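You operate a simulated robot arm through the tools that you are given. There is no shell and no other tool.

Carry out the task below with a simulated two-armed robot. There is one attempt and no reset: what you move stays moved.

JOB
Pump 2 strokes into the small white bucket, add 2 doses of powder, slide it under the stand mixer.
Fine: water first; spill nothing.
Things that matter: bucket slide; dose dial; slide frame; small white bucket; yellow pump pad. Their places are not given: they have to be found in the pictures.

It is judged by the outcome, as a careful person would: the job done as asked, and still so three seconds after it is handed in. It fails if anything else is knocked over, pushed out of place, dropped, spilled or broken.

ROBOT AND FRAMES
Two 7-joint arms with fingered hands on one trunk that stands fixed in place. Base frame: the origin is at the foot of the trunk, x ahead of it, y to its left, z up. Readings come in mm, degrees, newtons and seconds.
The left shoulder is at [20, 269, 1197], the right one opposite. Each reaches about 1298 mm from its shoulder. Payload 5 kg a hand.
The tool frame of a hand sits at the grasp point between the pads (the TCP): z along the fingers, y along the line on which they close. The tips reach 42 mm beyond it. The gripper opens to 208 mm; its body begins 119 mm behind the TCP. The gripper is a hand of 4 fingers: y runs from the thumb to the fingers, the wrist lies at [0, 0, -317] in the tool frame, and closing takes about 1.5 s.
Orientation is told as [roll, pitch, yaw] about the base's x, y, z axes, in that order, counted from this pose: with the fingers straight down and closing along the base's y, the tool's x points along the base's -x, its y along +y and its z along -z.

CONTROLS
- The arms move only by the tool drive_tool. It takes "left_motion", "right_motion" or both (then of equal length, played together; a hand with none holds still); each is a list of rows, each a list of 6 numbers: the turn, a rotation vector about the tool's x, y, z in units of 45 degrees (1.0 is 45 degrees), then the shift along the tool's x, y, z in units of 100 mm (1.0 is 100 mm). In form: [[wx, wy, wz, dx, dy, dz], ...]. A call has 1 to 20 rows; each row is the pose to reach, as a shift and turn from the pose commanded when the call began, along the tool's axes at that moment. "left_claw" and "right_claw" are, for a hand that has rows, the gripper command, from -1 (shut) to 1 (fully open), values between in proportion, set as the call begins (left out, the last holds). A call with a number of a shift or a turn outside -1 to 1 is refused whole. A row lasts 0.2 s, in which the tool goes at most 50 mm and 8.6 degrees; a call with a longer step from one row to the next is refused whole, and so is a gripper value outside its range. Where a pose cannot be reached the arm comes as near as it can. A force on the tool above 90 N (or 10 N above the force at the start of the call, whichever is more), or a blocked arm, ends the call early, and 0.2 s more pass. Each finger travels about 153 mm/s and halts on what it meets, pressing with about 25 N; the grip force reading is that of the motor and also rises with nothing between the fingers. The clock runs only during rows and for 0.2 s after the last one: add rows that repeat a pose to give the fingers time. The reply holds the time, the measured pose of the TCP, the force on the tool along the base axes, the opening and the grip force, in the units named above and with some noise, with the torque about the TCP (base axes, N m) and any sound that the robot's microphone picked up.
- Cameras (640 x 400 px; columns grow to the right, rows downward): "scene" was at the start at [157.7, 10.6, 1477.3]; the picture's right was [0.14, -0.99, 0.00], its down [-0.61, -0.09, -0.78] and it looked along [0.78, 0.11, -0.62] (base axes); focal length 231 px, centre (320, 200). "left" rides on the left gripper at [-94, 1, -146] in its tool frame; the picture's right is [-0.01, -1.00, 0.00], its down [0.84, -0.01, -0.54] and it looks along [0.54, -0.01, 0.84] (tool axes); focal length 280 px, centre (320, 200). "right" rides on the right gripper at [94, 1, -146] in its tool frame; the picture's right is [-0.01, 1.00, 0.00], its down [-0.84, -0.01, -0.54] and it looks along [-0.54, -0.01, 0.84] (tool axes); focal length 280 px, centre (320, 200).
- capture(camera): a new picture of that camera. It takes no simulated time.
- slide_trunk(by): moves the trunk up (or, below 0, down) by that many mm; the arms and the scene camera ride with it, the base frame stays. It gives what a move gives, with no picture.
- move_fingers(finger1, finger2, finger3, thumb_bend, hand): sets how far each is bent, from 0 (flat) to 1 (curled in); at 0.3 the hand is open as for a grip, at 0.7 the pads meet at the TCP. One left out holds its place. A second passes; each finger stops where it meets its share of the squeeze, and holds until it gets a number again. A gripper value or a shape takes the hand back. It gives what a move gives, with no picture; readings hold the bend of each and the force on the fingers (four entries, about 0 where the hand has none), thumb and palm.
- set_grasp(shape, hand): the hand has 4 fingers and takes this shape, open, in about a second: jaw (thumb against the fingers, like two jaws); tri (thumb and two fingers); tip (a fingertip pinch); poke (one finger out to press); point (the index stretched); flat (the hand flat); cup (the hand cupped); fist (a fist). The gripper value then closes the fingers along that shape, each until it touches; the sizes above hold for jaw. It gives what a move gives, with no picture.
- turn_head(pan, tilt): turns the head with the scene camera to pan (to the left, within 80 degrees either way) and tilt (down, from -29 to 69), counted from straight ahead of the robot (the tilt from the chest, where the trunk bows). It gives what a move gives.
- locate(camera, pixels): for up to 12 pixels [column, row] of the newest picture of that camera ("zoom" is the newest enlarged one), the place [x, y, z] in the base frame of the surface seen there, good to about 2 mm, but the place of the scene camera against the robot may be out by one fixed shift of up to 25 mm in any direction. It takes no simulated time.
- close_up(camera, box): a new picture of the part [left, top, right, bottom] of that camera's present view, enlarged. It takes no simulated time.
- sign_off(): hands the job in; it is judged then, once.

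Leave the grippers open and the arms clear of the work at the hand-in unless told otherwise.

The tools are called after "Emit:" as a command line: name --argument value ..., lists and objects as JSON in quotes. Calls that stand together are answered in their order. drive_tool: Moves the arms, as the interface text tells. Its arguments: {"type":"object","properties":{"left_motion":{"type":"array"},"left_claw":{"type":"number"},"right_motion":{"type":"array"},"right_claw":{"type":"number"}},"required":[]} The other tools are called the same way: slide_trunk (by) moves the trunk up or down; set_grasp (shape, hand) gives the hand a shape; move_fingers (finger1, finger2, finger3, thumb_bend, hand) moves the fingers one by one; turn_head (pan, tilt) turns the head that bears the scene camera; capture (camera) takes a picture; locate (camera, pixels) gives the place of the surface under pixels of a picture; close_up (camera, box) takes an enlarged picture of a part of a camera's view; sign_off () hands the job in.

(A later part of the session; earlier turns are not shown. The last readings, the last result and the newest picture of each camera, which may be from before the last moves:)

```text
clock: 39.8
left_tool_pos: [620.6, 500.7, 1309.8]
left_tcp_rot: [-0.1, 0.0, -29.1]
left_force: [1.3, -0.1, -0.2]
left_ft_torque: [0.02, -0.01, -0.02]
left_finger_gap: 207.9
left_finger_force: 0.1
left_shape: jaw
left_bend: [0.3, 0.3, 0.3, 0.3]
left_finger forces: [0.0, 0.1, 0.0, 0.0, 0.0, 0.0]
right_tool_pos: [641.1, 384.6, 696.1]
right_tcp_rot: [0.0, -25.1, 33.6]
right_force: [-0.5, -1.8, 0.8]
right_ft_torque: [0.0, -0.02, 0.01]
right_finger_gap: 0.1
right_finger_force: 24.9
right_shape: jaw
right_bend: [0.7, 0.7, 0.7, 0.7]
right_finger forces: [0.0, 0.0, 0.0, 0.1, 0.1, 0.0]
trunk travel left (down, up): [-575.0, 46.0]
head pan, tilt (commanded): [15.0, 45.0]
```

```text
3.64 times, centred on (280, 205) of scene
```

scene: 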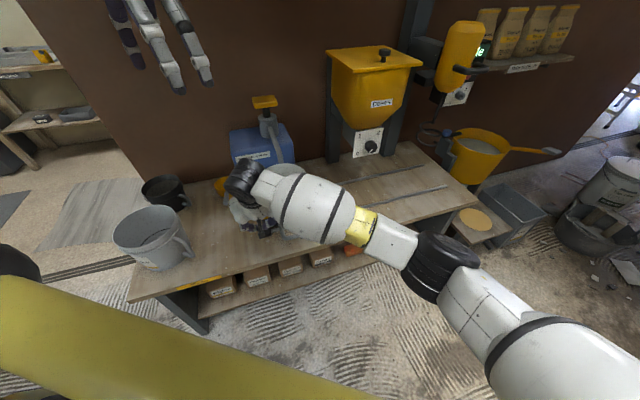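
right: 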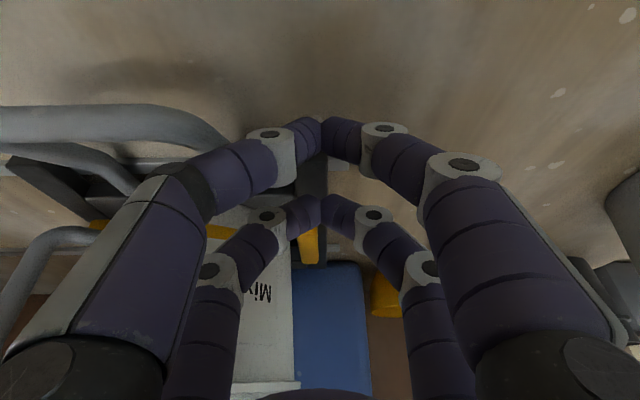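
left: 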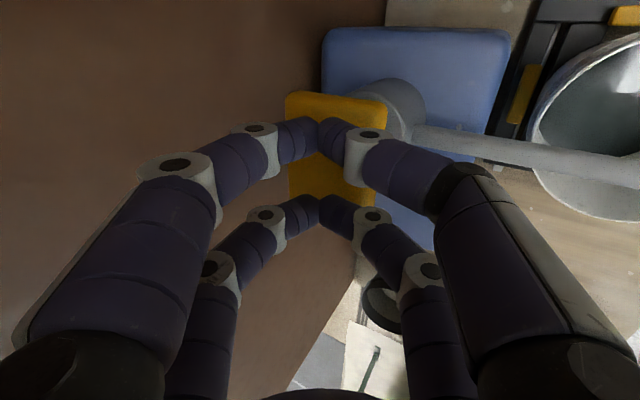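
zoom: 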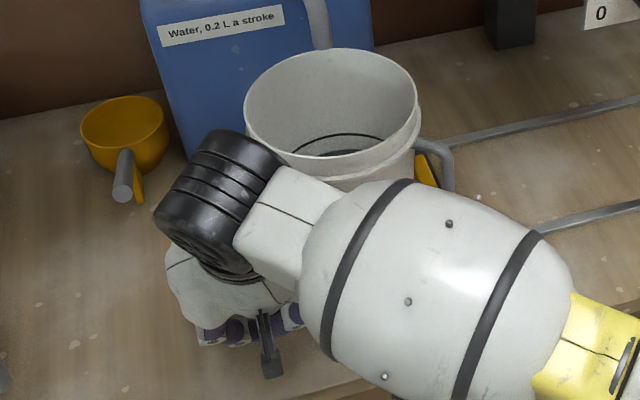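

Position is good: u≈-125, n≈-150, z≈696, and no contact forces. I will push gently along +u (tool -y), first 40 mm, to find contact.

Emit:
drive_tool --right_motion '[[0, 0, 0, 0, -0.06, 0], [0, 0, 0, 0, -0.12, 0], [0, 0, 0, 0, -0.18, 0], [0, 0, 0, 0, -0.24, 0], [0, 0, 0, 0, -0.3, 0], [0, 0, 0, 0, -0.35, 0], [0, 0, 0, 0, -0.4, 0]]'

Emit:
capture --camera "right"

Emit:
close_up --camera "scene" --box '[210, 150, 350, 260]'

```text
clock: 41.4
left_tool_pos: [620.9, 501.3, 1310.3]
left_tcp_rot: [0.0, -0.1, -29.2]
left_force: [0.2, 0.6, 0.9]
left_ft_torque: [-0.01, 0.02, 0.02]
left_finger_gap: 207.8
left_finger_force: 0.0
left_shape: jaw
left_bend: [0.3, 0.3, 0.3, 0.3]
left_finger forces: [0.0, 0.0, 0.0, 0.1, 0.0, 0.0]
right_tool_pos: [662.0, 350.1, 696.2]
right_tcp_rot: [0.0, -25.0, 33.5]
right_force: [1.6, 4.6, 7.0]
right_ft_torque: [-0.3, 0.02, 0.05]
right_finger_gap: 0.2
right_finger_force: 24.9
right_shape: jaw
right_bend: [0.7, 0.7, 0.7, 0.7]
right_finger forces: [0.0, 0.1, 0.1, 0.1, 7.7, 0.1]
trunk travel left (down, up): [-575.0, 46.0]
head pan, tilt (commanded): [15.0, 45.0]
```

```text
taken
```

right: 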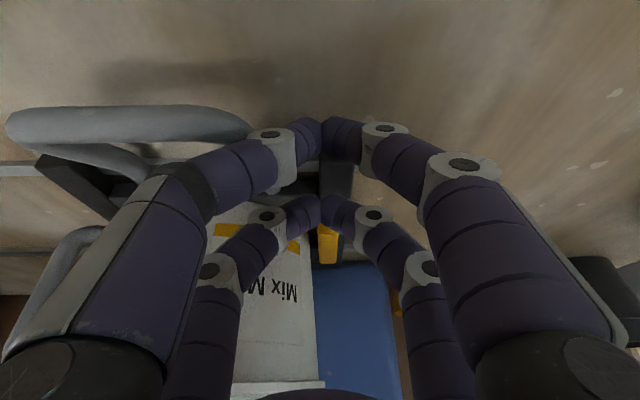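

```text
3.64 times, centred on (280, 205) of scene
```

zoom: 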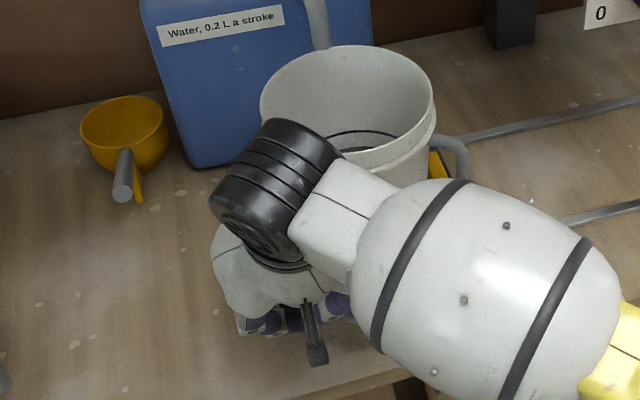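

The slide is moving with about 5 N sideways force and 7.7 N on the thumb. I will continue pushing slowly and smoothly, another 90 mm.

Emit:
drive_tool --right_motion '[[0, 0, 0, 0, -0.03, 0], [0, 0, 0, 0, -0.08, 0], [0, 0, 0, 0, -0.16, 0], [0, 0, 0, 0, -0.24, 0], [0, 0, 0, 0, -0.32, 0], [0, 0, 0, 0, -0.4, 0], [0, 0, 0, 0, -0.48, 0], [0, 0, 0, 0, -0.56, 0], [0, 0, 0, 0, -0.64, 0], [0, 0, 0, 0, -0.72, 0], [0, 0, 0, 0, -0.8, 0], [0, 0, 0, 0, -0.86, 0], [0, 0, 0, 0, -0.9, 0]]'

Emit:
capture --camera "scene"

Emit:
capture --camera "right"

```text
clock: 44.2
left_tool_pos: [622.4, 501.7, 1309.9]
left_tcp_rot: [-0.2, 0.0, -29.1]
left_force: [0.0, 0.6, -0.2]
left_ft_torque: [-0.01, -0.02, -0.03]
left_finger_gap: 207.7
left_finger_force: 0.1
left_shape: jaw
left_bend: [0.3, 0.3, 0.3, 0.3]
left_finger forces: [0.0, 0.0, 0.0, 0.1, 0.0, 0.0]
right_tool_pos: [712.2, 274.2, 698.4]
right_tcp_rot: [0.0, -25.0, 33.6]
right_force: [0.1, 0.0, 0.5]
right_ft_torque: [-0.02, -0.02, 0.03]
right_finger_gap: 0.0
right_finger_force: 25.4
right_shape: jaw
right_bend: [0.7, 0.7, 0.7, 0.7]
right_finger forces: [0.0, 0.1, 0.0, 0.0, 1.2, 0.0]
trunk travel left (down, up): [-575.0, 46.0]
head pan, tilt (commanded): [15.0, 45.0]
```

```text
taken
```

scene: 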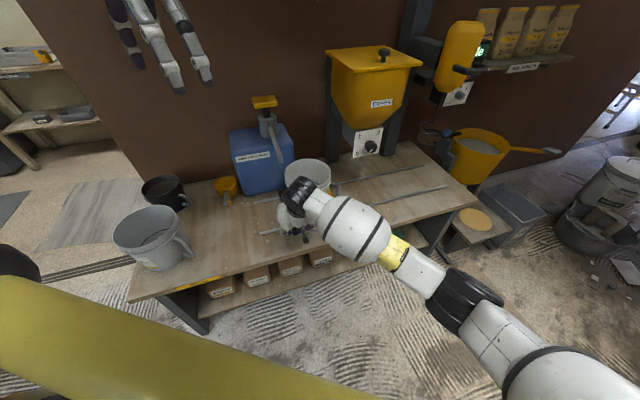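

```text
taken
```

right: 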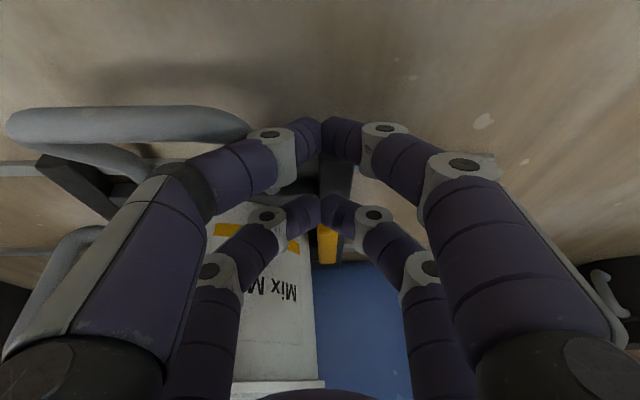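

The slide follows the hand steadily. I will measure the bucket's present position from the rim to calibrate the offset between hand and slide.

Emit:
close_up --camera "scene" --box '[260, 130, 370, 230]'

```text
4.00 times, centred on (315, 180) of scene
```

zoom: 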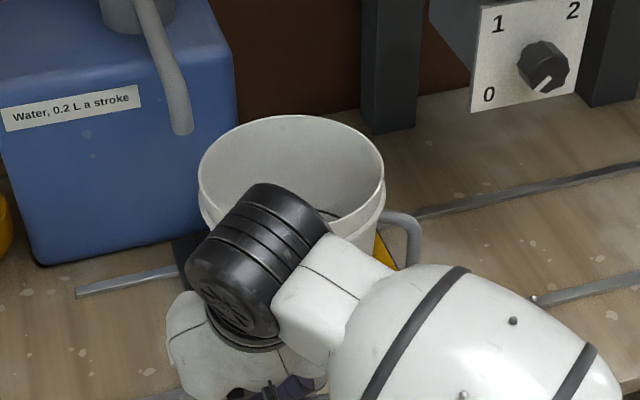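

Emit:
locate --camera "zoom" --pixels '[[201, 175], [215, 147], [240, 129], [265, 120], [290, 117], [320, 119], [350, 131], [372, 150], [381, 172], [350, 219], [183, 133], [80, 292]]'

```text
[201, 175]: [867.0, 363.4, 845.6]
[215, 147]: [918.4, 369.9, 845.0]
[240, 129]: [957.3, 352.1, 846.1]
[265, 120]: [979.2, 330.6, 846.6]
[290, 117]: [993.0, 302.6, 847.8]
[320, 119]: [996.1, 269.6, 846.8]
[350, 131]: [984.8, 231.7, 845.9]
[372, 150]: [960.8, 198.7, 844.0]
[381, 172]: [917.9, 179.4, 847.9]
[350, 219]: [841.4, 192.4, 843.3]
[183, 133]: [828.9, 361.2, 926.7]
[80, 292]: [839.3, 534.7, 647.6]
```

The rim fit gives the bucket centre about 109 mm along the rails. The hopper panel centre is at 348 mm, so I need about 239 mm more. I will push 100 mm, then check.

Emit:
drive_tool --right_motion '[[0, 0, 0, 0, -0.03, 0], [0, 0, 0, 0, -0.08, 0], [0, 0, 0, 0, -0.16, 0], [0, 0, 0, 0, -0.24, 0], [0, 0, 0, 0, -0.32, 0], [0, 0, 0, 0, -0.4, 0], [0, 0, 0, 0, -0.48, 0], [0, 0, 0, 0, -0.56, 0], [0, 0, 0, 0, -0.64, 0], [0, 0, 0, 0, -0.72, 0], [0, 0, 0, 0, -0.8, 0], [0, 0, 0, 0, -0.88, 0], [0, 0, 0, 0, -0.95, 0], [0, 0, 0, 0, -0.99, 0]]'

Emit:
capture --camera "right"

Emit:
close_up --camera "scene" --box '[270, 110, 400, 240]'

```text
clock: 47.2
left_tool_pos: [621.4, 500.5, 1310.2]
left_tcp_rot: [-0.1, 0.0, -29.1]
left_force: [-0.3, 0.2, -0.1]
left_ft_torque: [-0.01, 0.02, -0.01]
left_finger_gap: 207.9
left_finger_force: 0.1
left_shape: jaw
left_bend: [0.3, 0.3, 0.3, 0.3]
left_finger forces: [0.0, 0.0, 0.0, 0.0, 0.0, 0.0]
right_tool_pos: [767.6, 193.4, 697.0]
right_tcp_rot: [0.0, -25.1, 33.6]
right_force: [0.6, 0.5, 1.7]
right_ft_torque: [-0.06, -0.01, 0.01]
right_finger_gap: 0.2
right_finger_force: 25.1
right_shape: jaw
right_bend: [0.7, 0.7, 0.7, 0.7]
right_finger forces: [0.1, 0.0, 0.0, 0.0, 1.1, 0.0]
trunk travel left (down, up): [-575.0, 46.0]
head pan, tilt (commanded): [15.0, 45.0]
```

```text
taken
```

right: 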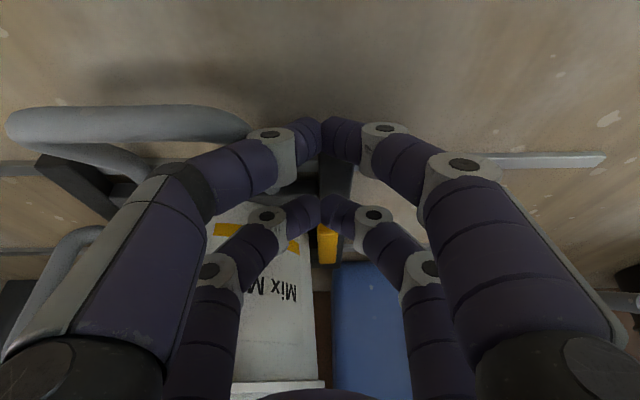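

```text
3.08 times, centred on (335, 175) of scene
```

zoom: 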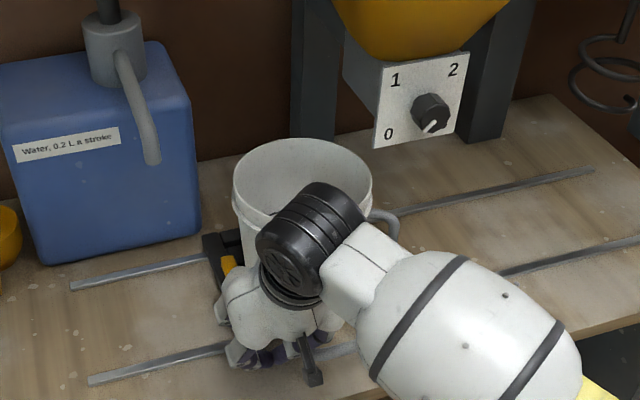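

All steady; the slide is at about 206 mm. I will push another 100 mm.

Emit:
drive_tool --right_motion '[[0, 0, 0, 0, -0.03, 0], [0, 0, 0, 0, -0.08, 0], [0, 0, 0, 0, -0.16, 0], [0, 0, 0, 0, -0.24, 0], [0, 0, 0, 0, -0.32, 0], [0, 0, 0, 0, -0.4, 0], [0, 0, 0, 0, -0.48, 0], [0, 0, 0, 0, -0.56, 0], [0, 0, 0, 0, -0.64, 0], [0, 0, 0, 0, -0.72, 0], [0, 0, 0, 0, -0.8, 0], [0, 0, 0, 0, -0.88, 0], [0, 0, 0, 0, -0.95, 0], [0, 0, 0, 0, -0.99, 0]]'

Emit:
capture --camera "right"

Emit:
close_up --camera "scene" --box '[290, 110, 410, 230]'

```text
clock: 50.2
left_tool_pos: [621.3, 500.6, 1311.0]
left_tcp_rot: [-0.1, -0.1, -29.1]
left_force: [-0.5, 0.0, 0.3]
left_ft_torque: [0.03, -0.01, 0.0]
left_finger_gap: 208.0
left_finger_force: 0.0
left_shape: jaw
left_bend: [0.3, 0.3, 0.3, 0.3]
left_finger forces: [0.1, 0.0, 0.1, 0.0, 0.0, 0.1]
right_tool_pos: [821.2, 110.1, 698.1]
right_tcp_rot: [0.0, -25.1, 33.6]
right_force: [-0.3, -0.5, 0.3]
right_ft_torque: [-0.03, -0.06, 0.0]
right_finger_gap: 0.0
right_finger_force: 25.3
right_shape: jaw
right_bend: [0.7, 0.7, 0.7, 0.7]
right_finger forces: [0.1, 0.0, 0.0, 0.0, 0.9, 0.0]
trunk travel left (down, up): [-575.0, 46.0]
head pan, tilt (commanded): [15.0, 45.0]
```

```text
taken
```

right: 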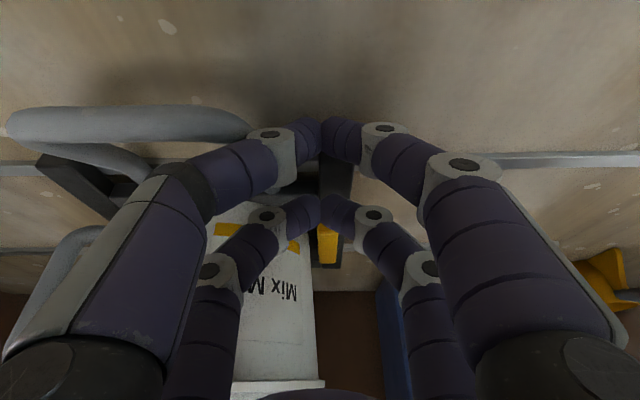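

```text
3.33 times, centred on (350, 170) of scene
```

zoom: 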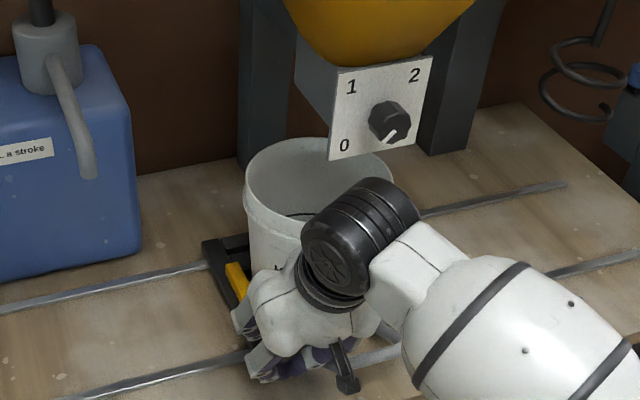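

The slide is at about 305 mm. I will push the last 42 mm gently.

Emit:
drive_tool --right_motion '[[0, 0, 0, 0, -0.03, 0], [0, 0, 0, 0, -0.08, 0], [0, 0, 0, 0, -0.15, 0], [0, 0, 0, 0, -0.22, 0], [0, 0, 0, 0, -0.29, 0], [0, 0, 0, 0, -0.35, 0], [0, 0, 0, 0, -0.4, 0], [0, 0, 0, 0, -0.425, 0], [0, 0, 0, 0, -0.425, 0]]'

Emit:
close_up --camera "scene" --box '[290, 110, 410, 230]'

Emit:
locate --camera "zoom" --pixels '[[287, 190], [300, 170], [320, 160], [285, 200], [295, 215], [420, 165], [440, 190], [260, 240], [230, 275], [340, 135], [432, 110], [333, 75]]'

```text
clock: 52.2
left_tool_pos: [621.2, 502.3, 1310.4]
left_tcp_rot: [-0.1, 0.0, -29.2]
left_force: [0.2, -0.3, 0.7]
left_ft_torque: [0.02, 0.0, -0.02]
left_finger_gap: 207.9
left_finger_force: 0.1
left_shape: jaw
left_bend: [0.3, 0.3, 0.3, 0.3]
left_finger forces: [0.1, 0.1, 0.0, 0.1, 0.0, 0.1]
right_tool_pos: [845.0, 74.0, 697.1]
right_tcp_rot: [0.1, -25.1, 33.5]
right_force: [0.1, -0.1, 0.4]
right_ft_torque: [0.03, -0.02, 0.01]
right_finger_gap: 0.0
right_finger_force: 24.5
right_shape: jaw
right_bend: [0.7, 0.7, 0.7, 0.7]
right_finger forces: [0.0, 0.0, 0.0, 0.0, 0.0, 0.1]
trunk travel left (down, up): [-575.0, 46.0]
head pan, tilt (commanded): [15.0, 45.0]
```

```text
3.33 times, centred on (350, 170) of scene
```

zoom: 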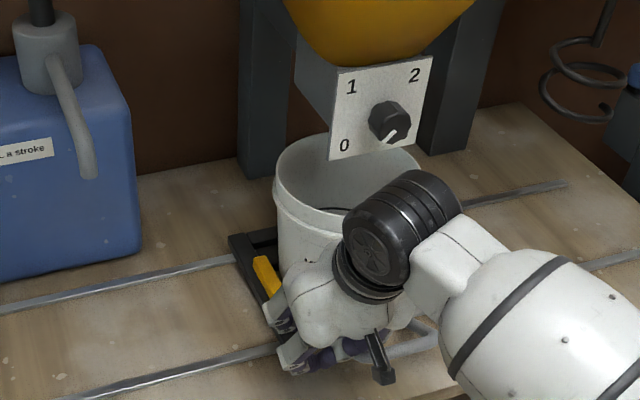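

```text
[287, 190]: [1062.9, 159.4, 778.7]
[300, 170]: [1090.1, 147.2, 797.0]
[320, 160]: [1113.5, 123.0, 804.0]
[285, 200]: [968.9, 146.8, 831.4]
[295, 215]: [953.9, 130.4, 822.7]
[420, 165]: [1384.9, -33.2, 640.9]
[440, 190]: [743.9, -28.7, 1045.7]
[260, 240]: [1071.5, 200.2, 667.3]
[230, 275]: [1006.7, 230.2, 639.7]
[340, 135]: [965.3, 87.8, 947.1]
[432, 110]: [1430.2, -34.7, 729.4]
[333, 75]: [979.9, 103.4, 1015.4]
```

The slide reads about 348 mm, under the hopper by estimate. I will back the right hand away in -u, then up and out, so I can verify the bucket's position.

Emit:
drive_tool --right_motion '[[0, 0, 0, 0, 0.1, 0], [0, 0, 0, 0, 0.25, 0], [0, 0, 0, -0.05, 0.3, -0.22], [0, 0, 0, -0.1, 0.3, -0.45], [0, 0, 0, -0.15, 0.3, -0.68], [0, 0, 0, -0.2, 0.3, -0.9]]'

Emit:
drive_tool --right_motion '[[0, 0, 0, 0.1, 0, -0.25], [0, 0, 0, 0.2, 0, -0.5], [0, 0, 0, 0.3, 0, -0.75], [0, 0, 0, 0.4, 0, -1.0]]'

Emit:
capture --camera "right"

Emit:
capture --camera "scene"

```text
clock: 53.6
left_tool_pos: [619.7, 501.8, 1310.2]
left_tcp_rot: [-0.1, 0.0, -29.1]
left_force: [-0.1, -0.6, -0.3]
left_ft_torque: [-0.02, -0.02, 0.02]
left_finger_gap: 208.1
left_finger_force: 0.1
left_shape: jaw
left_bend: [0.3, 0.3, 0.3, 0.3]
left_finger forces: [0.0, 0.1, 0.0, 0.0, 0.0, 0.1]
right_tool_pos: [813.4, 88.1, 787.9]
right_tcp_rot: [0.0, -25.0, 33.6]
right_force: [-0.3, 0.2, -0.9]
right_ft_torque: [0.01, -0.08, -0.03]
right_finger_gap: 0.1
right_finger_force: 25.0
right_shape: jaw
right_bend: [0.7, 0.7, 0.7, 0.7]
right_finger forces: [0.0, 0.0, 0.0, 0.0, 0.1, 0.0]
trunk travel left (down, up): [-575.0, 46.0]
head pan, tilt (commanded): [15.0, 45.0]
```

```text
clock: 54.6
left_tool_pos: [620.6, 500.1, 1311.2]
left_tcp_rot: [-0.1, 0.0, -29.1]
left_force: [-0.4, 0.3, -0.4]
left_ft_torque: [0.02, -0.04, 0.0]
left_finger_gap: 207.9
left_finger_force: 0.1
left_shape: jaw
left_bend: [0.3, 0.3, 0.3, 0.3]
left_finger forces: [0.0, 0.0, 0.0, 0.0, 0.0, 0.0]
right_tool_pos: [746.3, 47.4, 861.0]
right_tcp_rot: [0.0, -24.9, 33.7]
right_force: [-0.5, -0.3, 0.4]
right_ft_torque: [0.0, -0.05, 0.0]
right_finger_gap: 0.0
right_finger_force: 25.2
right_shape: jaw
right_bend: [0.7, 0.7, 0.7, 0.7]
right_finger forces: [0.1, 0.0, 0.0, 0.0, 0.1, 0.0]
trunk travel left (down, up): [-575.0, 46.0]
head pan, tilt (commanded): [15.0, 45.0]
```

```text
taken
```

right: 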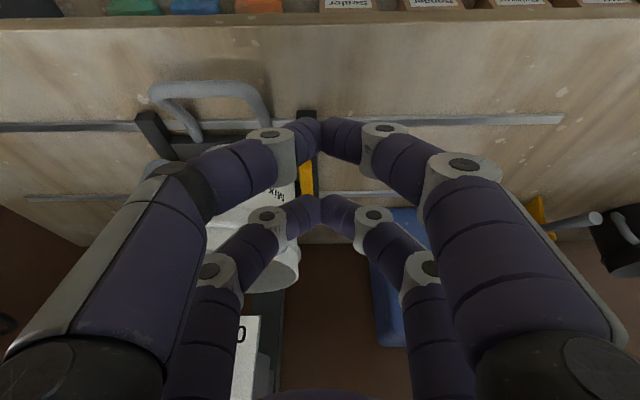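

```text
taken
```

scene: 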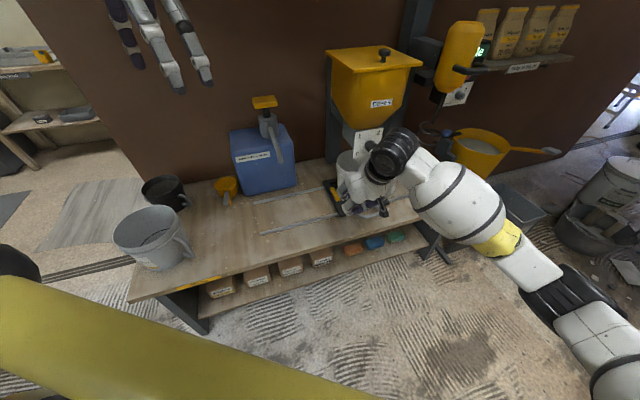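

The hand is clear of the handle. I will raise and back it off while turning the fingers to point at the wall (along n), ready for the dial, and then check the bucket under the hopper.

Emit:
drive_tool --right_motion '[[0, -0.187, 0, 0.05, -0.16, -0.15], [0, -0.375, 0, 0.1, -0.33, -0.31], [0, -0.562, 0, 0.16, -0.5, -0.47], [0, -0.75, 0, 0.21, -0.66, -0.62]]'

Emit:
drive_tool --right_motion '[[0, -0.173, 0, -0.04, -0.17, -0.16], [0, -0.347, 0, -0.08, -0.34, -0.32], [0, -0.52, 0, -0.13, -0.5, -0.47], [0, -0.694, 0, -0.168, -0.67, -0.63]]'

Emit:
capture --camera "right"

Emit:
capture --camera "scene"

```text
clock: 55.6
left_tool_pos: [620.6, 501.0, 1310.1]
left_tcp_rot: [-0.2, 0.0, -29.1]
left_force: [0.1, -0.1, -0.1]
left_ft_torque: [0.04, -0.06, 0.01]
left_finger_gap: 207.9
left_finger_force: 0.1
left_shape: jaw
left_bend: [0.3, 0.3, 0.3, 0.3]
left_finger forces: [0.0, 0.1, 0.0, 0.0, 0.1, 0.0]
right_tool_pos: [745.3, -33.7, 910.0]
right_tcp_rot: [0.1, -58.9, 33.6]
right_force: [0.0, -0.3, 1.1]
right_ft_torque: [-0.05, 0.09, 0.01]
right_finger_gap: 0.1
right_finger_force: 24.8
right_shape: jaw
right_bend: [0.7, 0.7, 0.7, 0.7]
right_finger forces: [0.0, 0.0, 0.0, 0.1, 0.1, 0.0]
trunk travel left (down, up): [-575.0, 46.0]
head pan, tilt (commanded): [15.0, 45.0]
```

```text
clock: 56.6
left_tool_pos: [620.7, 500.6, 1310.2]
left_tcp_rot: [0.0, 0.0, -29.1]
left_force: [0.0, 0.4, -0.5]
left_ft_torque: [-0.04, -0.03, -0.02]
left_finger_gap: 208.0
left_finger_force: 0.0
left_shape: jaw
left_bend: [0.3, 0.3, 0.3, 0.3]
left_finger forces: [0.0, 0.1, 0.0, 0.0, 0.0, 0.0]
right_tool_pos: [744.0, -115.8, 955.2]
right_tcp_rot: [-176.2, -89.9, -150.4]
right_force: [0.3, -0.3, 2.0]
right_ft_torque: [-0.08, 0.13, 0.1]
right_finger_gap: 0.0
right_finger_force: 25.5
right_shape: jaw
right_bend: [0.7, 0.7, 0.7, 0.7]
right_finger forces: [0.1, 0.0, 0.1, 0.0, 0.0, 0.0]
trunk travel left (down, up): [-575.0, 46.0]
head pan, tilt (commanded): [15.0, 45.0]
```

```text
taken
```

right: 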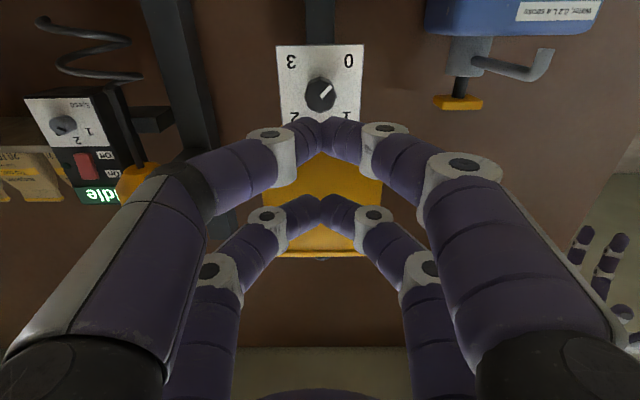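

```text
taken
```

scene: 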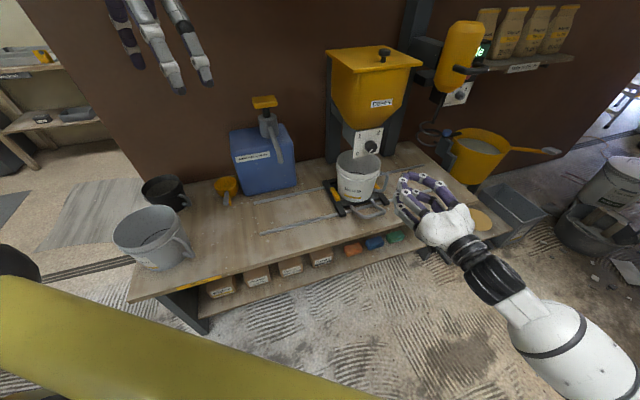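

The bucket is now visible under the hopper at (357,178). I will zoom in to measure its rim against the panel.

Emit:
close_up --camera "scene" --box '[310, 110, 420, 230]'

Emit:
close_up --camera "right" --box '[260, 30, 380, 130]'

```text
3.33 times, centred on (365, 170) of scene
```

zoom: 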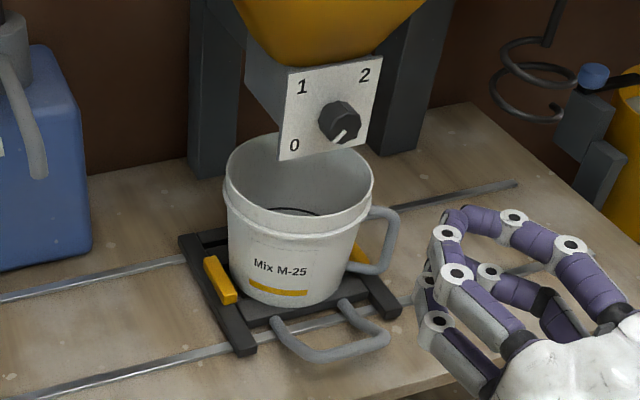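

```text
4.00 times, centred on (320, 80) of right
```

zoom: 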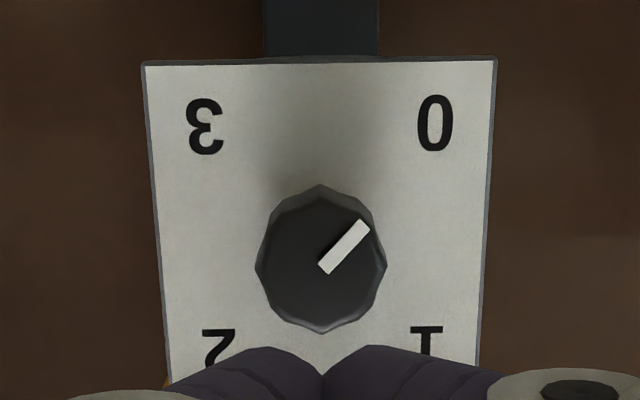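

First the right-camera zoom: I will locate the knob's face centre, edges and panel corners. Then I will re-zoom the scene for the rim.

Emit:
locate --camera "zoom" --pixels '[[321, 268], [260, 262], [382, 262], [321, 200], [321, 325], [150, 70], [491, 68], [475, 340], [200, 240], [440, 240], [345, 245], [310, 62]]'

Emit:
close_up --camera "scene" --box '[310, 110, 420, 230]'

Emit:
locate --camera "zoom" --pixels '[[226, 185], [236, 158], [255, 143], [275, 136], [226, 200], [245, 215], [270, 224], [300, 228], [330, 224], [355, 210], [370, 190], [360, 165]]'

Emit:
locate --camera "zoom" --pixels '[[250, 345], [395, 310], [185, 240], [225, 285], [290, 350], [380, 345], [265, 100], [252, 70], [290, 155], [376, 140], [300, 175], [340, 160]]'

```text
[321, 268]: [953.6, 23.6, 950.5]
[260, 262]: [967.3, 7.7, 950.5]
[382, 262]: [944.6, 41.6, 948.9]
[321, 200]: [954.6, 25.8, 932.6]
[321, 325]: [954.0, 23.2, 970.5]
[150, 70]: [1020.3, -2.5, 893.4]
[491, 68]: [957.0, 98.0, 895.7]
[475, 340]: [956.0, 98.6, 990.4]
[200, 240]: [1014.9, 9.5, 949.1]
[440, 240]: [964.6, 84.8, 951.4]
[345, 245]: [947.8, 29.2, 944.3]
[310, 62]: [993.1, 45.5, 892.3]
```

```text
3.33 times, centred on (365, 170) of scene
```

zoom: 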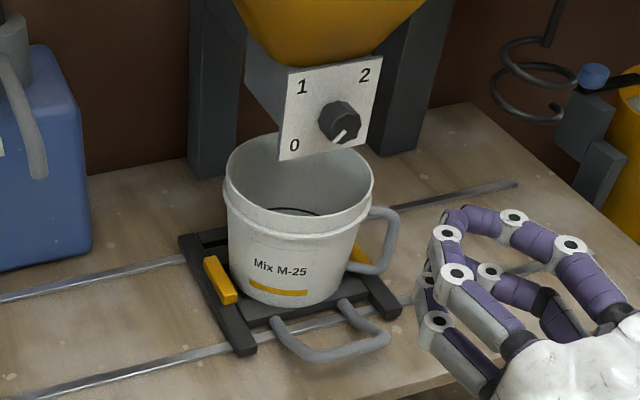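

```text
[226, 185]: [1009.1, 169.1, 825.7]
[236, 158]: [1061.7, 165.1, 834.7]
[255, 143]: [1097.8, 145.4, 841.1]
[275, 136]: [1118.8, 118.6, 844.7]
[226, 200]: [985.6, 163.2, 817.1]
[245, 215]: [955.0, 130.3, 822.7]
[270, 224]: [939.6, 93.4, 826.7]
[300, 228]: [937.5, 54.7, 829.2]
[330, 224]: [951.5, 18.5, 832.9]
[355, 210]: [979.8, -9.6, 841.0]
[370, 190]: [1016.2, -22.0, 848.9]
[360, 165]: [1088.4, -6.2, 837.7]
```

```text
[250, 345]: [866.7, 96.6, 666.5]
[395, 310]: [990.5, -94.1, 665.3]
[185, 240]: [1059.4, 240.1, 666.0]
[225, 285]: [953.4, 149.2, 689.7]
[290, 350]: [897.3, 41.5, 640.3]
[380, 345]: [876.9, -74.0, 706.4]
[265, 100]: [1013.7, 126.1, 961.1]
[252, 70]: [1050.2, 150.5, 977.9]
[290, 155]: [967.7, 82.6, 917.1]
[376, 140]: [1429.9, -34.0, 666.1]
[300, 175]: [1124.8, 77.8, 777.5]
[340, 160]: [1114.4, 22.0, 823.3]
```

The bucket centre reads u≈349 against the panel centre at 348, so it is well aligned under the outlet box. The knob axis passes through about (988.7,47.8,952) and is about 44 mm across, standing 43 mm off the panel. The right hand is lined up with it about 250 mm back. I will try the tip pinch shape and look.

Emit:
set_grasp --hand "right" --shape "tip"

Emit:
capture --camera "right"

Emit:
close_up --camera "scene" --box '[370, 140, 510, 270]'

```text
clock: 57.5
left_tool_pos: [621.4, 502.2, 1310.3]
left_tcp_rot: [-0.1, 0.0, -29.2]
left_force: [-0.3, 0.8, -0.2]
left_ft_torque: [-0.01, 0.01, 0.0]
left_finger_gap: 207.9
left_finger_force: 0.1
left_shape: jaw
left_bend: [0.3, 0.3, 0.3, 0.3]
left_finger forces: [0.0, 0.0, 0.1, 0.0, 0.0, 0.0]
right_tool_pos: [743.4, -114.5, 955.8]
right_tcp_rot: [65.8, -90.0, -32.2]
right_force: [-0.8, 1.0, -0.6]
right_ft_torque: [-0.05, -0.01, -0.01]
right_finger_gap: 207.9
right_finger_force: 0.0
right_shape: tip
right_bend: [0.3, 0.3, 0.3, 0.3]
right_finger forces: [0.0, 0.0, 0.1, 0.0, 0.0, 0.0]
trunk travel left (down, up): [-575.0, 46.0]
head pan, tilt (commanded): [15.0, 45.0]
```

```text
taken
```

right: 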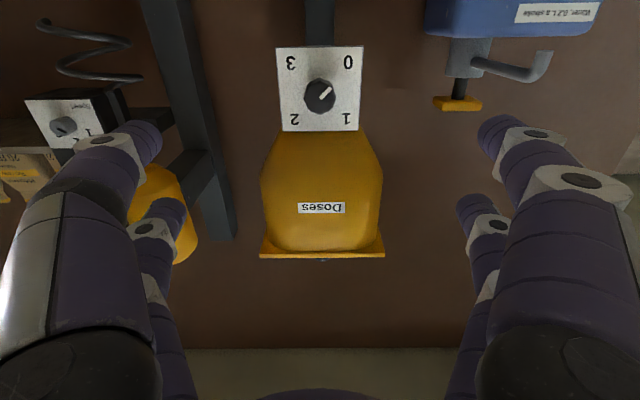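

```text
3.08 times, centred on (440, 205) of scene
```

zoom: 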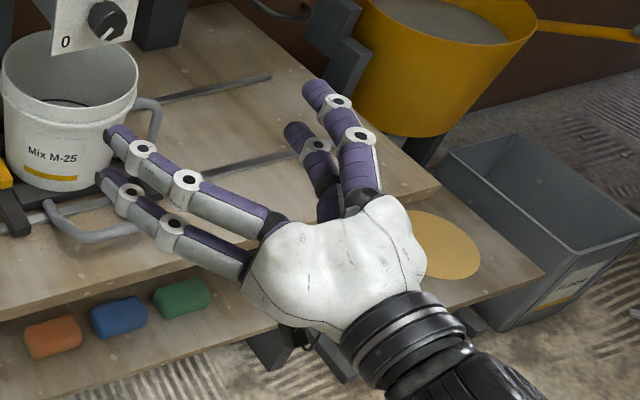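

Tip opens like jaw, so I will stay with jaw at about a 90 mm opening to stay clear of the bucket rim. Turning 0→2 needs 180° clockwise (+tool z). I will test the wrist range in free air here, starting with +90°.

Emit:
set_grasp --hand "right" --shape "jaw"

Emit:
drive_tool --right_motion '[[0, 0, 0.19, 0, 0, 0], [0, 0, 0.38, 0, 0, 0], [0, 0, 0.57, 0, 0, 0], [0, 0, 0.76, 0, 0, 0], [0, 0, 0.95, 0, 0, 0], [0, 0, 1.0, 0, 0, 0]]' --right_claw -0.135

Emit:
drive_tool --right_motion '[[0, 0, 0.19, 0, 0, 0], [0, 0, 0.38, 0, 0, 0], [0, 0, 0.57, 0, 0, 0], [0, 0, 0.76, 0, 0, 0], [0, 0, 0.95, 0, 0, 0], [0, 0, 1.0, 0, 0, 0]]'

Emit:
capture --camera "right"

Emit:
capture --camera "scene"

```text
clock: 58.4
left_tool_pos: [620.8, 502.7, 1310.5]
left_tcp_rot: [-0.1, 0.0, -29.1]
left_force: [0.4, 0.5, 0.1]
left_ft_torque: [0.03, -0.03, 0.0]
left_finger_gap: 207.6
left_finger_force: 0.1
left_shape: jaw
left_bend: [0.3, 0.3, 0.3, 0.3]
left_finger forces: [0.1, 0.0, 0.0, 0.0, 0.1, 0.0]
right_tool_pos: [744.5, -114.2, 954.2]
right_tcp_rot: [64.9, -90.0, -31.3]
right_force: [0.9, 0.4, -0.4]
right_ft_torque: [-0.01, -0.01, -0.01]
right_finger_gap: 207.7
right_finger_force: 0.0
right_shape: jaw
right_bend: [0.3, 0.3, 0.3, 0.3]
right_finger forces: [0.0, 0.1, 0.0, 0.1, 0.0, 0.0]
trunk travel left (down, up): [-575.0, 46.0]
head pan, tilt (commanded): [15.0, 45.0]
```

```text
clock: 59.8
left_tool_pos: [621.2, 501.6, 1309.1]
left_tcp_rot: [-0.1, 0.0, -29.1]
left_force: [0.4, -0.4, -0.3]
left_ft_torque: [0.0, 0.0, -0.01]
left_finger_gap: 207.8
left_finger_force: 0.1
left_shape: jaw
left_bend: [0.3, 0.3, 0.3, 0.3]
left_finger forces: [0.1, 0.0, 0.0, 0.0, 0.1, 0.0]
right_tool_pos: [745.4, -115.1, 955.0]
right_tcp_rot: [90.0, -44.8, -56.4]
right_force: [-0.7, 0.1, -0.1]
right_ft_torque: [-0.03, -0.01, 0.0]
right_finger_gap: 90.3
right_finger_force: 0.0
right_shape: jaw
right_bend: [0.73, 0.73, 0.73, 0.7]
right_finger forces: [0.0, 0.0, 0.0, 0.0, 0.1, 0.1]
trunk travel left (down, up): [-575.0, 46.0]
head pan, tilt (commanded): [15.0, 45.0]
```

```text
clock: 61.2
left_tool_pos: [621.1, 502.5, 1311.2]
left_tcp_rot: [-0.1, 0.0, -29.1]
left_force: [0.5, -0.1, 0.6]
left_ft_torque: [0.0, -0.02, -0.02]
left_finger_gap: 207.9
left_finger_force: 0.2
left_shape: jaw
left_bend: [0.3, 0.3, 0.3, 0.3]
left_finger forces: [0.1, 0.0, 0.0, 0.0, 0.0, 0.1]
right_tool_pos: [743.9, -115.6, 955.4]
right_tcp_rot: [89.9, 0.0, -56.5]
right_force: [-0.5, 0.5, -0.2]
right_ft_torque: [0.02, 0.01, 0.01]
right_finger_gap: 90.5
right_finger_force: 0.1
right_shape: jaw
right_bend: [0.73, 0.73, 0.73, 0.7]
right_finger forces: [0.1, 0.0, 0.1, 0.0, 0.0, 0.0]
trunk travel left (down, up): [-575.0, 46.0]
head pan, tilt (commanded): [15.0, 45.0]
```

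```text
taken
```

right: 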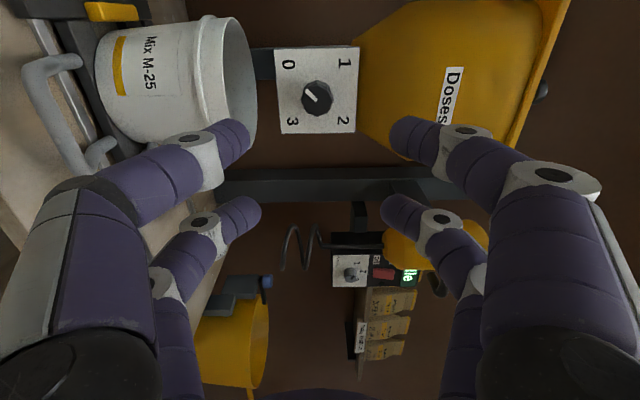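

```text
taken
```

scene: 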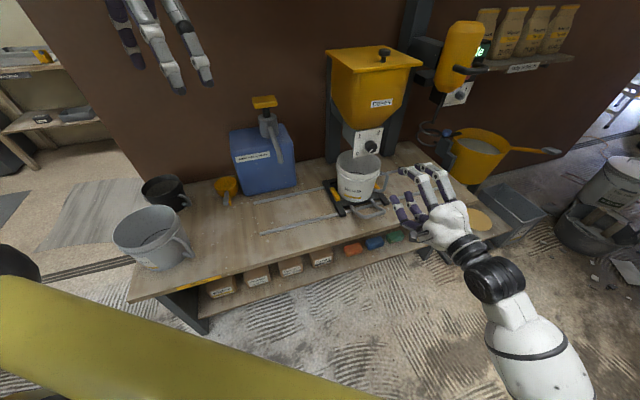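

+90° is reached exactly. Now I will rotate back to -90° (total -180°) in four calls to check the other end.

Emit:
drive_tool --right_motion '[[0, 0, -0.19, 0, 0, 0], [0, 0, -0.38, 0, 0, 0], [0, 0, -0.57, 0, 0, 0], [0, 0, -0.76, 0, 0, 0], [0, 0, -0.95, 0, 0, 0], [0, 0, -1.0, 0, 0, 0]]'

Emit:
drive_tool --right_motion '[[0, 0, -0.19, 0, 0, 0], [0, 0, -0.38, 0, 0, 0], [0, 0, -0.57, 0, 0, 0], [0, 0, -0.76, 0, 0, 0], [0, 0, -0.95, 0, 0, 0], [0, 0, -1.0, 0, 0, 0]]'

Emit:
drive_tool --right_motion '[[0, 0, -0.19, 0, 0, 0], [0, 0, -0.38, 0, 0, 0], [0, 0, -0.57, 0, 0, 0], [0, 0, -0.76, 0, 0, 0], [0, 0, -0.95, 0, 0, 0], [0, 0, -1.0, 0, 0, 0]]'

Emit:
drive_tool --right_motion '[[0, 0, -0.19, 0, 0, 0], [0, 0, -0.38, 0, 0, 0], [0, 0, -0.57, 0, 0, 0], [0, 0, -0.76, 0, 0, 0], [0, 0, -0.95, 0, 0, 0], [0, 0, -1.0, 0, 0, 0]]'

Emit:
capture --camera "right"

Emit:
capture --camera "scene"

```text
clock: 62.6
left_tool_pos: [620.7, 501.2, 1311.4]
left_tcp_rot: [-0.1, -0.1, -29.1]
left_force: [1.0, -0.1, -0.2]
left_ft_torque: [-0.02, -0.04, 0.0]
left_finger_gap: 207.9
left_finger_force: 0.0
left_shape: jaw
left_bend: [0.3, 0.3, 0.3, 0.3]
left_finger forces: [0.1, 0.0, 0.1, 0.0, 0.0, 0.1]
right_tool_pos: [744.6, -115.7, 955.2]
right_tcp_rot: [90.0, -45.2, -56.5]
right_force: [0.0, 0.7, -0.5]
right_ft_torque: [-0.02, -0.02, 0.0]
right_finger_gap: 90.4
right_finger_force: 0.0
right_shape: jaw
right_bend: [0.73, 0.73, 0.73, 0.7]
right_finger forces: [0.0, 0.1, 0.1, 0.1, 0.0, 0.0]
trunk travel left (down, up): [-575.0, 46.0]
head pan, tilt (commanded): [15.0, 45.0]
```

```text
clock: 64.0
left_tool_pos: [622.2, 501.5, 1310.4]
left_tcp_rot: [-0.1, 0.0, -29.1]
left_force: [0.0, -0.4, 0.5]
left_ft_torque: [-0.01, -0.03, -0.01]
left_finger_gap: 208.0
left_finger_force: 0.0
left_shape: jaw
left_bend: [0.3, 0.3, 0.3, 0.3]
left_finger forces: [0.0, 0.0, 0.0, 0.0, 0.0, 0.0]
right_tool_pos: [744.5, -114.5, 954.8]
right_tcp_rot: [-116.4, -89.9, 149.9]
right_force: [-0.5, -0.9, 0.2]
right_ft_torque: [0.04, 0.01, -0.01]
right_finger_gap: 90.3
right_finger_force: 0.0
right_shape: jaw
right_bend: [0.73, 0.73, 0.73, 0.7]
right_finger forces: [0.0, 0.1, 0.0, 0.0, 0.0, 0.1]
trunk travel left (down, up): [-575.0, 46.0]
head pan, tilt (commanded): [15.0, 45.0]
```

```text
clock: 65.4
left_tool_pos: [621.2, 501.2, 1309.5]
left_tcp_rot: [-0.1, -0.1, -29.2]
left_force: [0.4, -0.4, -0.1]
left_ft_torque: [0.02, 0.01, 0.02]
left_finger_gap: 207.9
left_finger_force: 0.1
left_shape: jaw
left_bend: [0.3, 0.3, 0.3, 0.3]
left_finger forces: [0.0, 0.0, 0.0, 0.0, 0.0, 0.0]
right_tool_pos: [745.1, -116.7, 955.3]
right_tcp_rot: [-90.0, -44.9, 123.6]
right_force: [0.2, -0.4, -0.3]
right_ft_torque: [-0.02, -0.02, 0.02]
right_finger_gap: 90.6
right_finger_force: 0.0
right_shape: jaw
right_bend: [0.73, 0.73, 0.73, 0.7]
right_finger forces: [0.0, 0.0, 0.0, 0.0, 0.0, 0.0]
trunk travel left (down, up): [-575.0, 46.0]
head pan, tilt (commanded): [15.0, 45.0]
```

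```text
clock: 66.8
left_tool_pos: [621.1, 501.0, 1310.3]
left_tcp_rot: [-0.1, 0.0, -29.1]
left_force: [0.1, -0.2, -0.6]
left_ft_torque: [0.01, 0.06, -0.01]
left_finger_gap: 208.0
left_finger_force: 0.0
left_shape: jaw
left_bend: [0.3, 0.3, 0.3, 0.3]
left_finger forces: [0.1, 0.0, 0.1, 0.1, 0.0, 0.0]
right_tool_pos: [745.2, -116.1, 956.1]
right_tcp_rot: [-90.0, 0.0, 123.5]
right_force: [0.6, 0.7, 0.2]
right_ft_torque: [0.01, -0.04, 0.01]
right_finger_gap: 90.6
right_finger_force: 0.0
right_shape: jaw
right_bend: [0.73, 0.73, 0.73, 0.7]
right_finger forces: [0.1, 0.0, 0.0, 0.1, 0.1, 0.0]
trunk travel left (down, up): [-575.0, 46.0]
head pan, tilt (commanded): [15.0, 45.0]
```

```text
taken
```

right: 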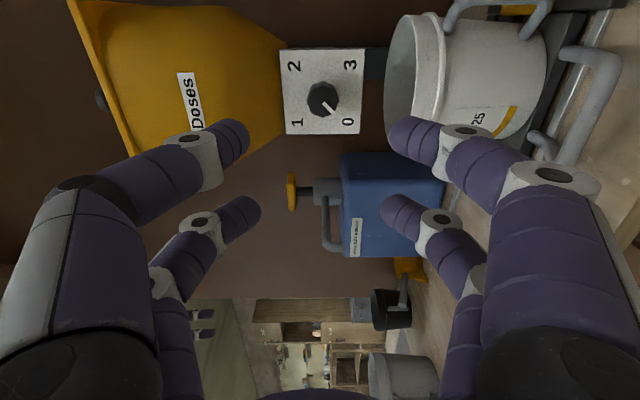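

```text
taken
```

scene: 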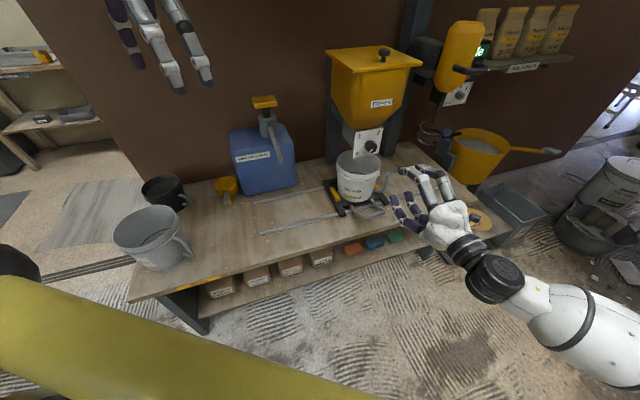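

Both ends are reachable. Now at -90° roll, tool x is +u, y is down and z is n, pointing at the knob. I will advance 140 mm toward the knob with a 4 mm drop, then re-measure with the wrist camera.

Emit:
drive_tool --right_motion '[[0, 0, 0, 0, 0.01, 0.2], [0, 0, 0, 0, 0.02, 0.4], [0, 0, 0, 0, 0.03, 0.6], [0, 0, 0, 0, 0.04, 0.8]]'

Emit:
drive_tool --right_motion '[[0, 0, 0, 0, 0, 0.2], [0, 0, 0, 0, 0, 0.4], [0, 0, 0, 0, 0, 0.6]]'

Emit:
capture --camera "right"

Emit:
close_up --camera "right" --box '[250, 60, 410, 190]'

```text
clock: 67.8
left_tool_pos: [621.4, 501.5, 1309.3]
left_tcp_rot: [-0.1, 0.0, -29.1]
left_force: [0.1, 0.5, 0.1]
left_ft_torque: [0.0, 0.03, -0.01]
left_finger_gap: 208.0
left_finger_force: 0.0
left_shape: jaw
left_bend: [0.3, 0.3, 0.3, 0.3]
left_finger forces: [0.0, 0.0, 0.1, 0.0, 0.0, 0.0]
right_tool_pos: [812.2, -71.5, 951.2]
right_tcp_rot: [-90.0, 0.0, 123.6]
right_force: [0.0, -0.4, 0.3]
right_ft_torque: [-0.01, -0.03, 0.05]
right_finger_gap: 90.2
right_finger_force: 0.0
right_shape: jaw
right_bend: [0.73, 0.73, 0.73, 0.7]
right_finger forces: [0.0, 0.0, 0.0, 0.1, 0.0, 0.1]
trunk travel left (down, up): [-575.0, 46.0]
head pan, tilt (commanded): [15.0, 45.0]
```

```text
clock: 68.6
left_tool_pos: [619.8, 502.9, 1309.8]
left_tcp_rot: [-0.1, 0.0, -29.1]
left_force: [-0.3, 0.4, -1.1]
left_ft_torque: [-0.05, 0.02, 0.04]
left_finger_gap: 208.2
left_finger_force: 0.0
left_shape: jaw
left_bend: [0.3, 0.3, 0.3, 0.3]
left_finger forces: [0.1, 0.1, 0.0, 0.0, 0.0, 0.0]
right_tool_pos: [863.4, -35.8, 950.9]
right_tcp_rot: [-90.0, 0.1, 123.6]
right_force: [-0.5, 0.7, -1.5]
right_ft_torque: [0.02, -0.02, -0.01]
right_finger_gap: 90.3
right_finger_force: 0.0
right_shape: jaw
right_bend: [0.73, 0.73, 0.73, 0.7]
right_finger forces: [0.1, 0.0, 0.0, 0.0, 0.0, 0.1]
trunk travel left (down, up): [-575.0, 46.0]
head pan, tilt (commanded): [15.0, 45.0]
```

```text
taken
```

right: 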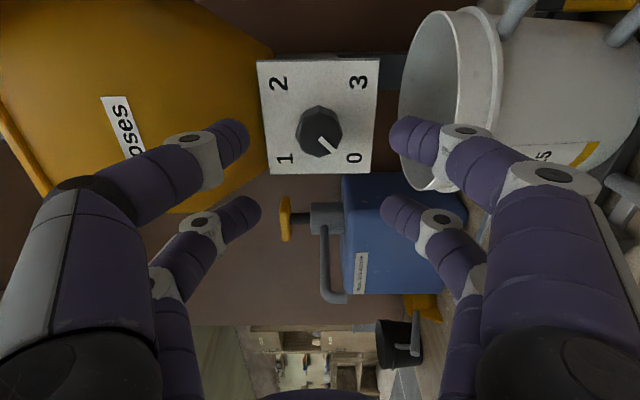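

```text
3.08 times, centred on (330, 125) of right
```

zoom: 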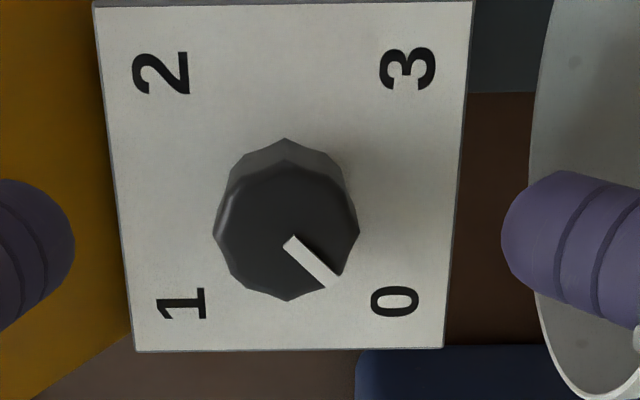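

The knob is well in view. I will locate the knob face and panel with this zoom.

Emit:
locate --camera "zoom" --pixels '[[287, 235], [220, 232], [354, 230], [287, 175], [287, 295], [290, 242], [330, 282], [120, 230], [450, 230], [280, 40], [285, 150], [400, 340]]'

```text
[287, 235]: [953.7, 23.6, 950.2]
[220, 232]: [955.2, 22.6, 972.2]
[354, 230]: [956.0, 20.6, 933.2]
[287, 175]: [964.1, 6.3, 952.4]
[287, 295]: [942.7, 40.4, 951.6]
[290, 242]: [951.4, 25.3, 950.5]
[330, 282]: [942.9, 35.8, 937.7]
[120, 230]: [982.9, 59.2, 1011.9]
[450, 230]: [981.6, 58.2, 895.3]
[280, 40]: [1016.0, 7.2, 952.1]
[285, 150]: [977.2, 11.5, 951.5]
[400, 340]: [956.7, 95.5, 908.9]
```

The knob axis is at u≈348, z≈952 and the hand is aligned within 2 mm. I will advance 95 mm so the open fingertips straddle the knob and stop about 12 mm short of the panel.

Emit:
drive_tool --right_motion '[[0, 0, 0, 0.005, -0.014, 0.2], [0, 0, 0, 0.005, -0.014, 0.4], [0, 0, 0, 0.005, -0.014, 0.6], [0, 0, 0, 0.005, -0.014, 0.78], [0, 0, 0, 0.005, -0.014, 0.9], [0, 0, 0, 0.005, -0.014, 0.95], [0, 0, 0, 0.005, -0.014, 0.95]]'

Emit:
capture --camera "right"

Emit:
close_up --camera "scene" --box '[310, 90, 450, 230]'

```text
clock: 70.2
left_tool_pos: [619.7, 501.6, 1310.9]
left_tcp_rot: [0.0, 0.0, -29.1]
left_force: [-0.4, 0.0, -0.2]
left_ft_torque: [0.0, 0.01, 0.0]
left_finger_gap: 207.9
left_finger_force: 0.0
left_shape: jaw
left_bend: [0.3, 0.3, 0.3, 0.3]
left_finger forces: [0.0, 0.0, 0.0, 0.0, 0.0, 0.1]
right_tool_pos: [940.6, 15.0, 951.9]
right_tcp_rot: [-90.0, 0.0, 123.6]
right_force: [0.0, -0.7, -0.2]
right_ft_torque: [0.02, -0.03, -0.01]
right_finger_gap: 90.4
right_finger_force: 0.0
right_shape: jaw
right_bend: [0.73, 0.73, 0.73, 0.7]
right_finger forces: [0.0, 0.0, 0.1, 0.0, 0.1, 0.0]
trunk travel left (down, up): [-575.0, 46.0]
head pan, tilt (commanded): [15.0, 45.0]
```

```text
taken
```

right: 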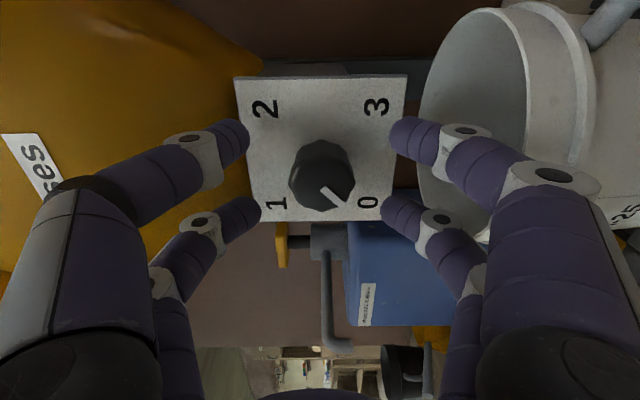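

```text
2.86 times, centred on (380, 160) of scene
```

zoom: 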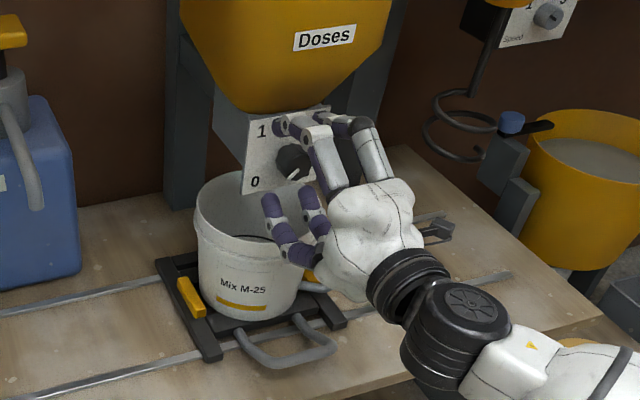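

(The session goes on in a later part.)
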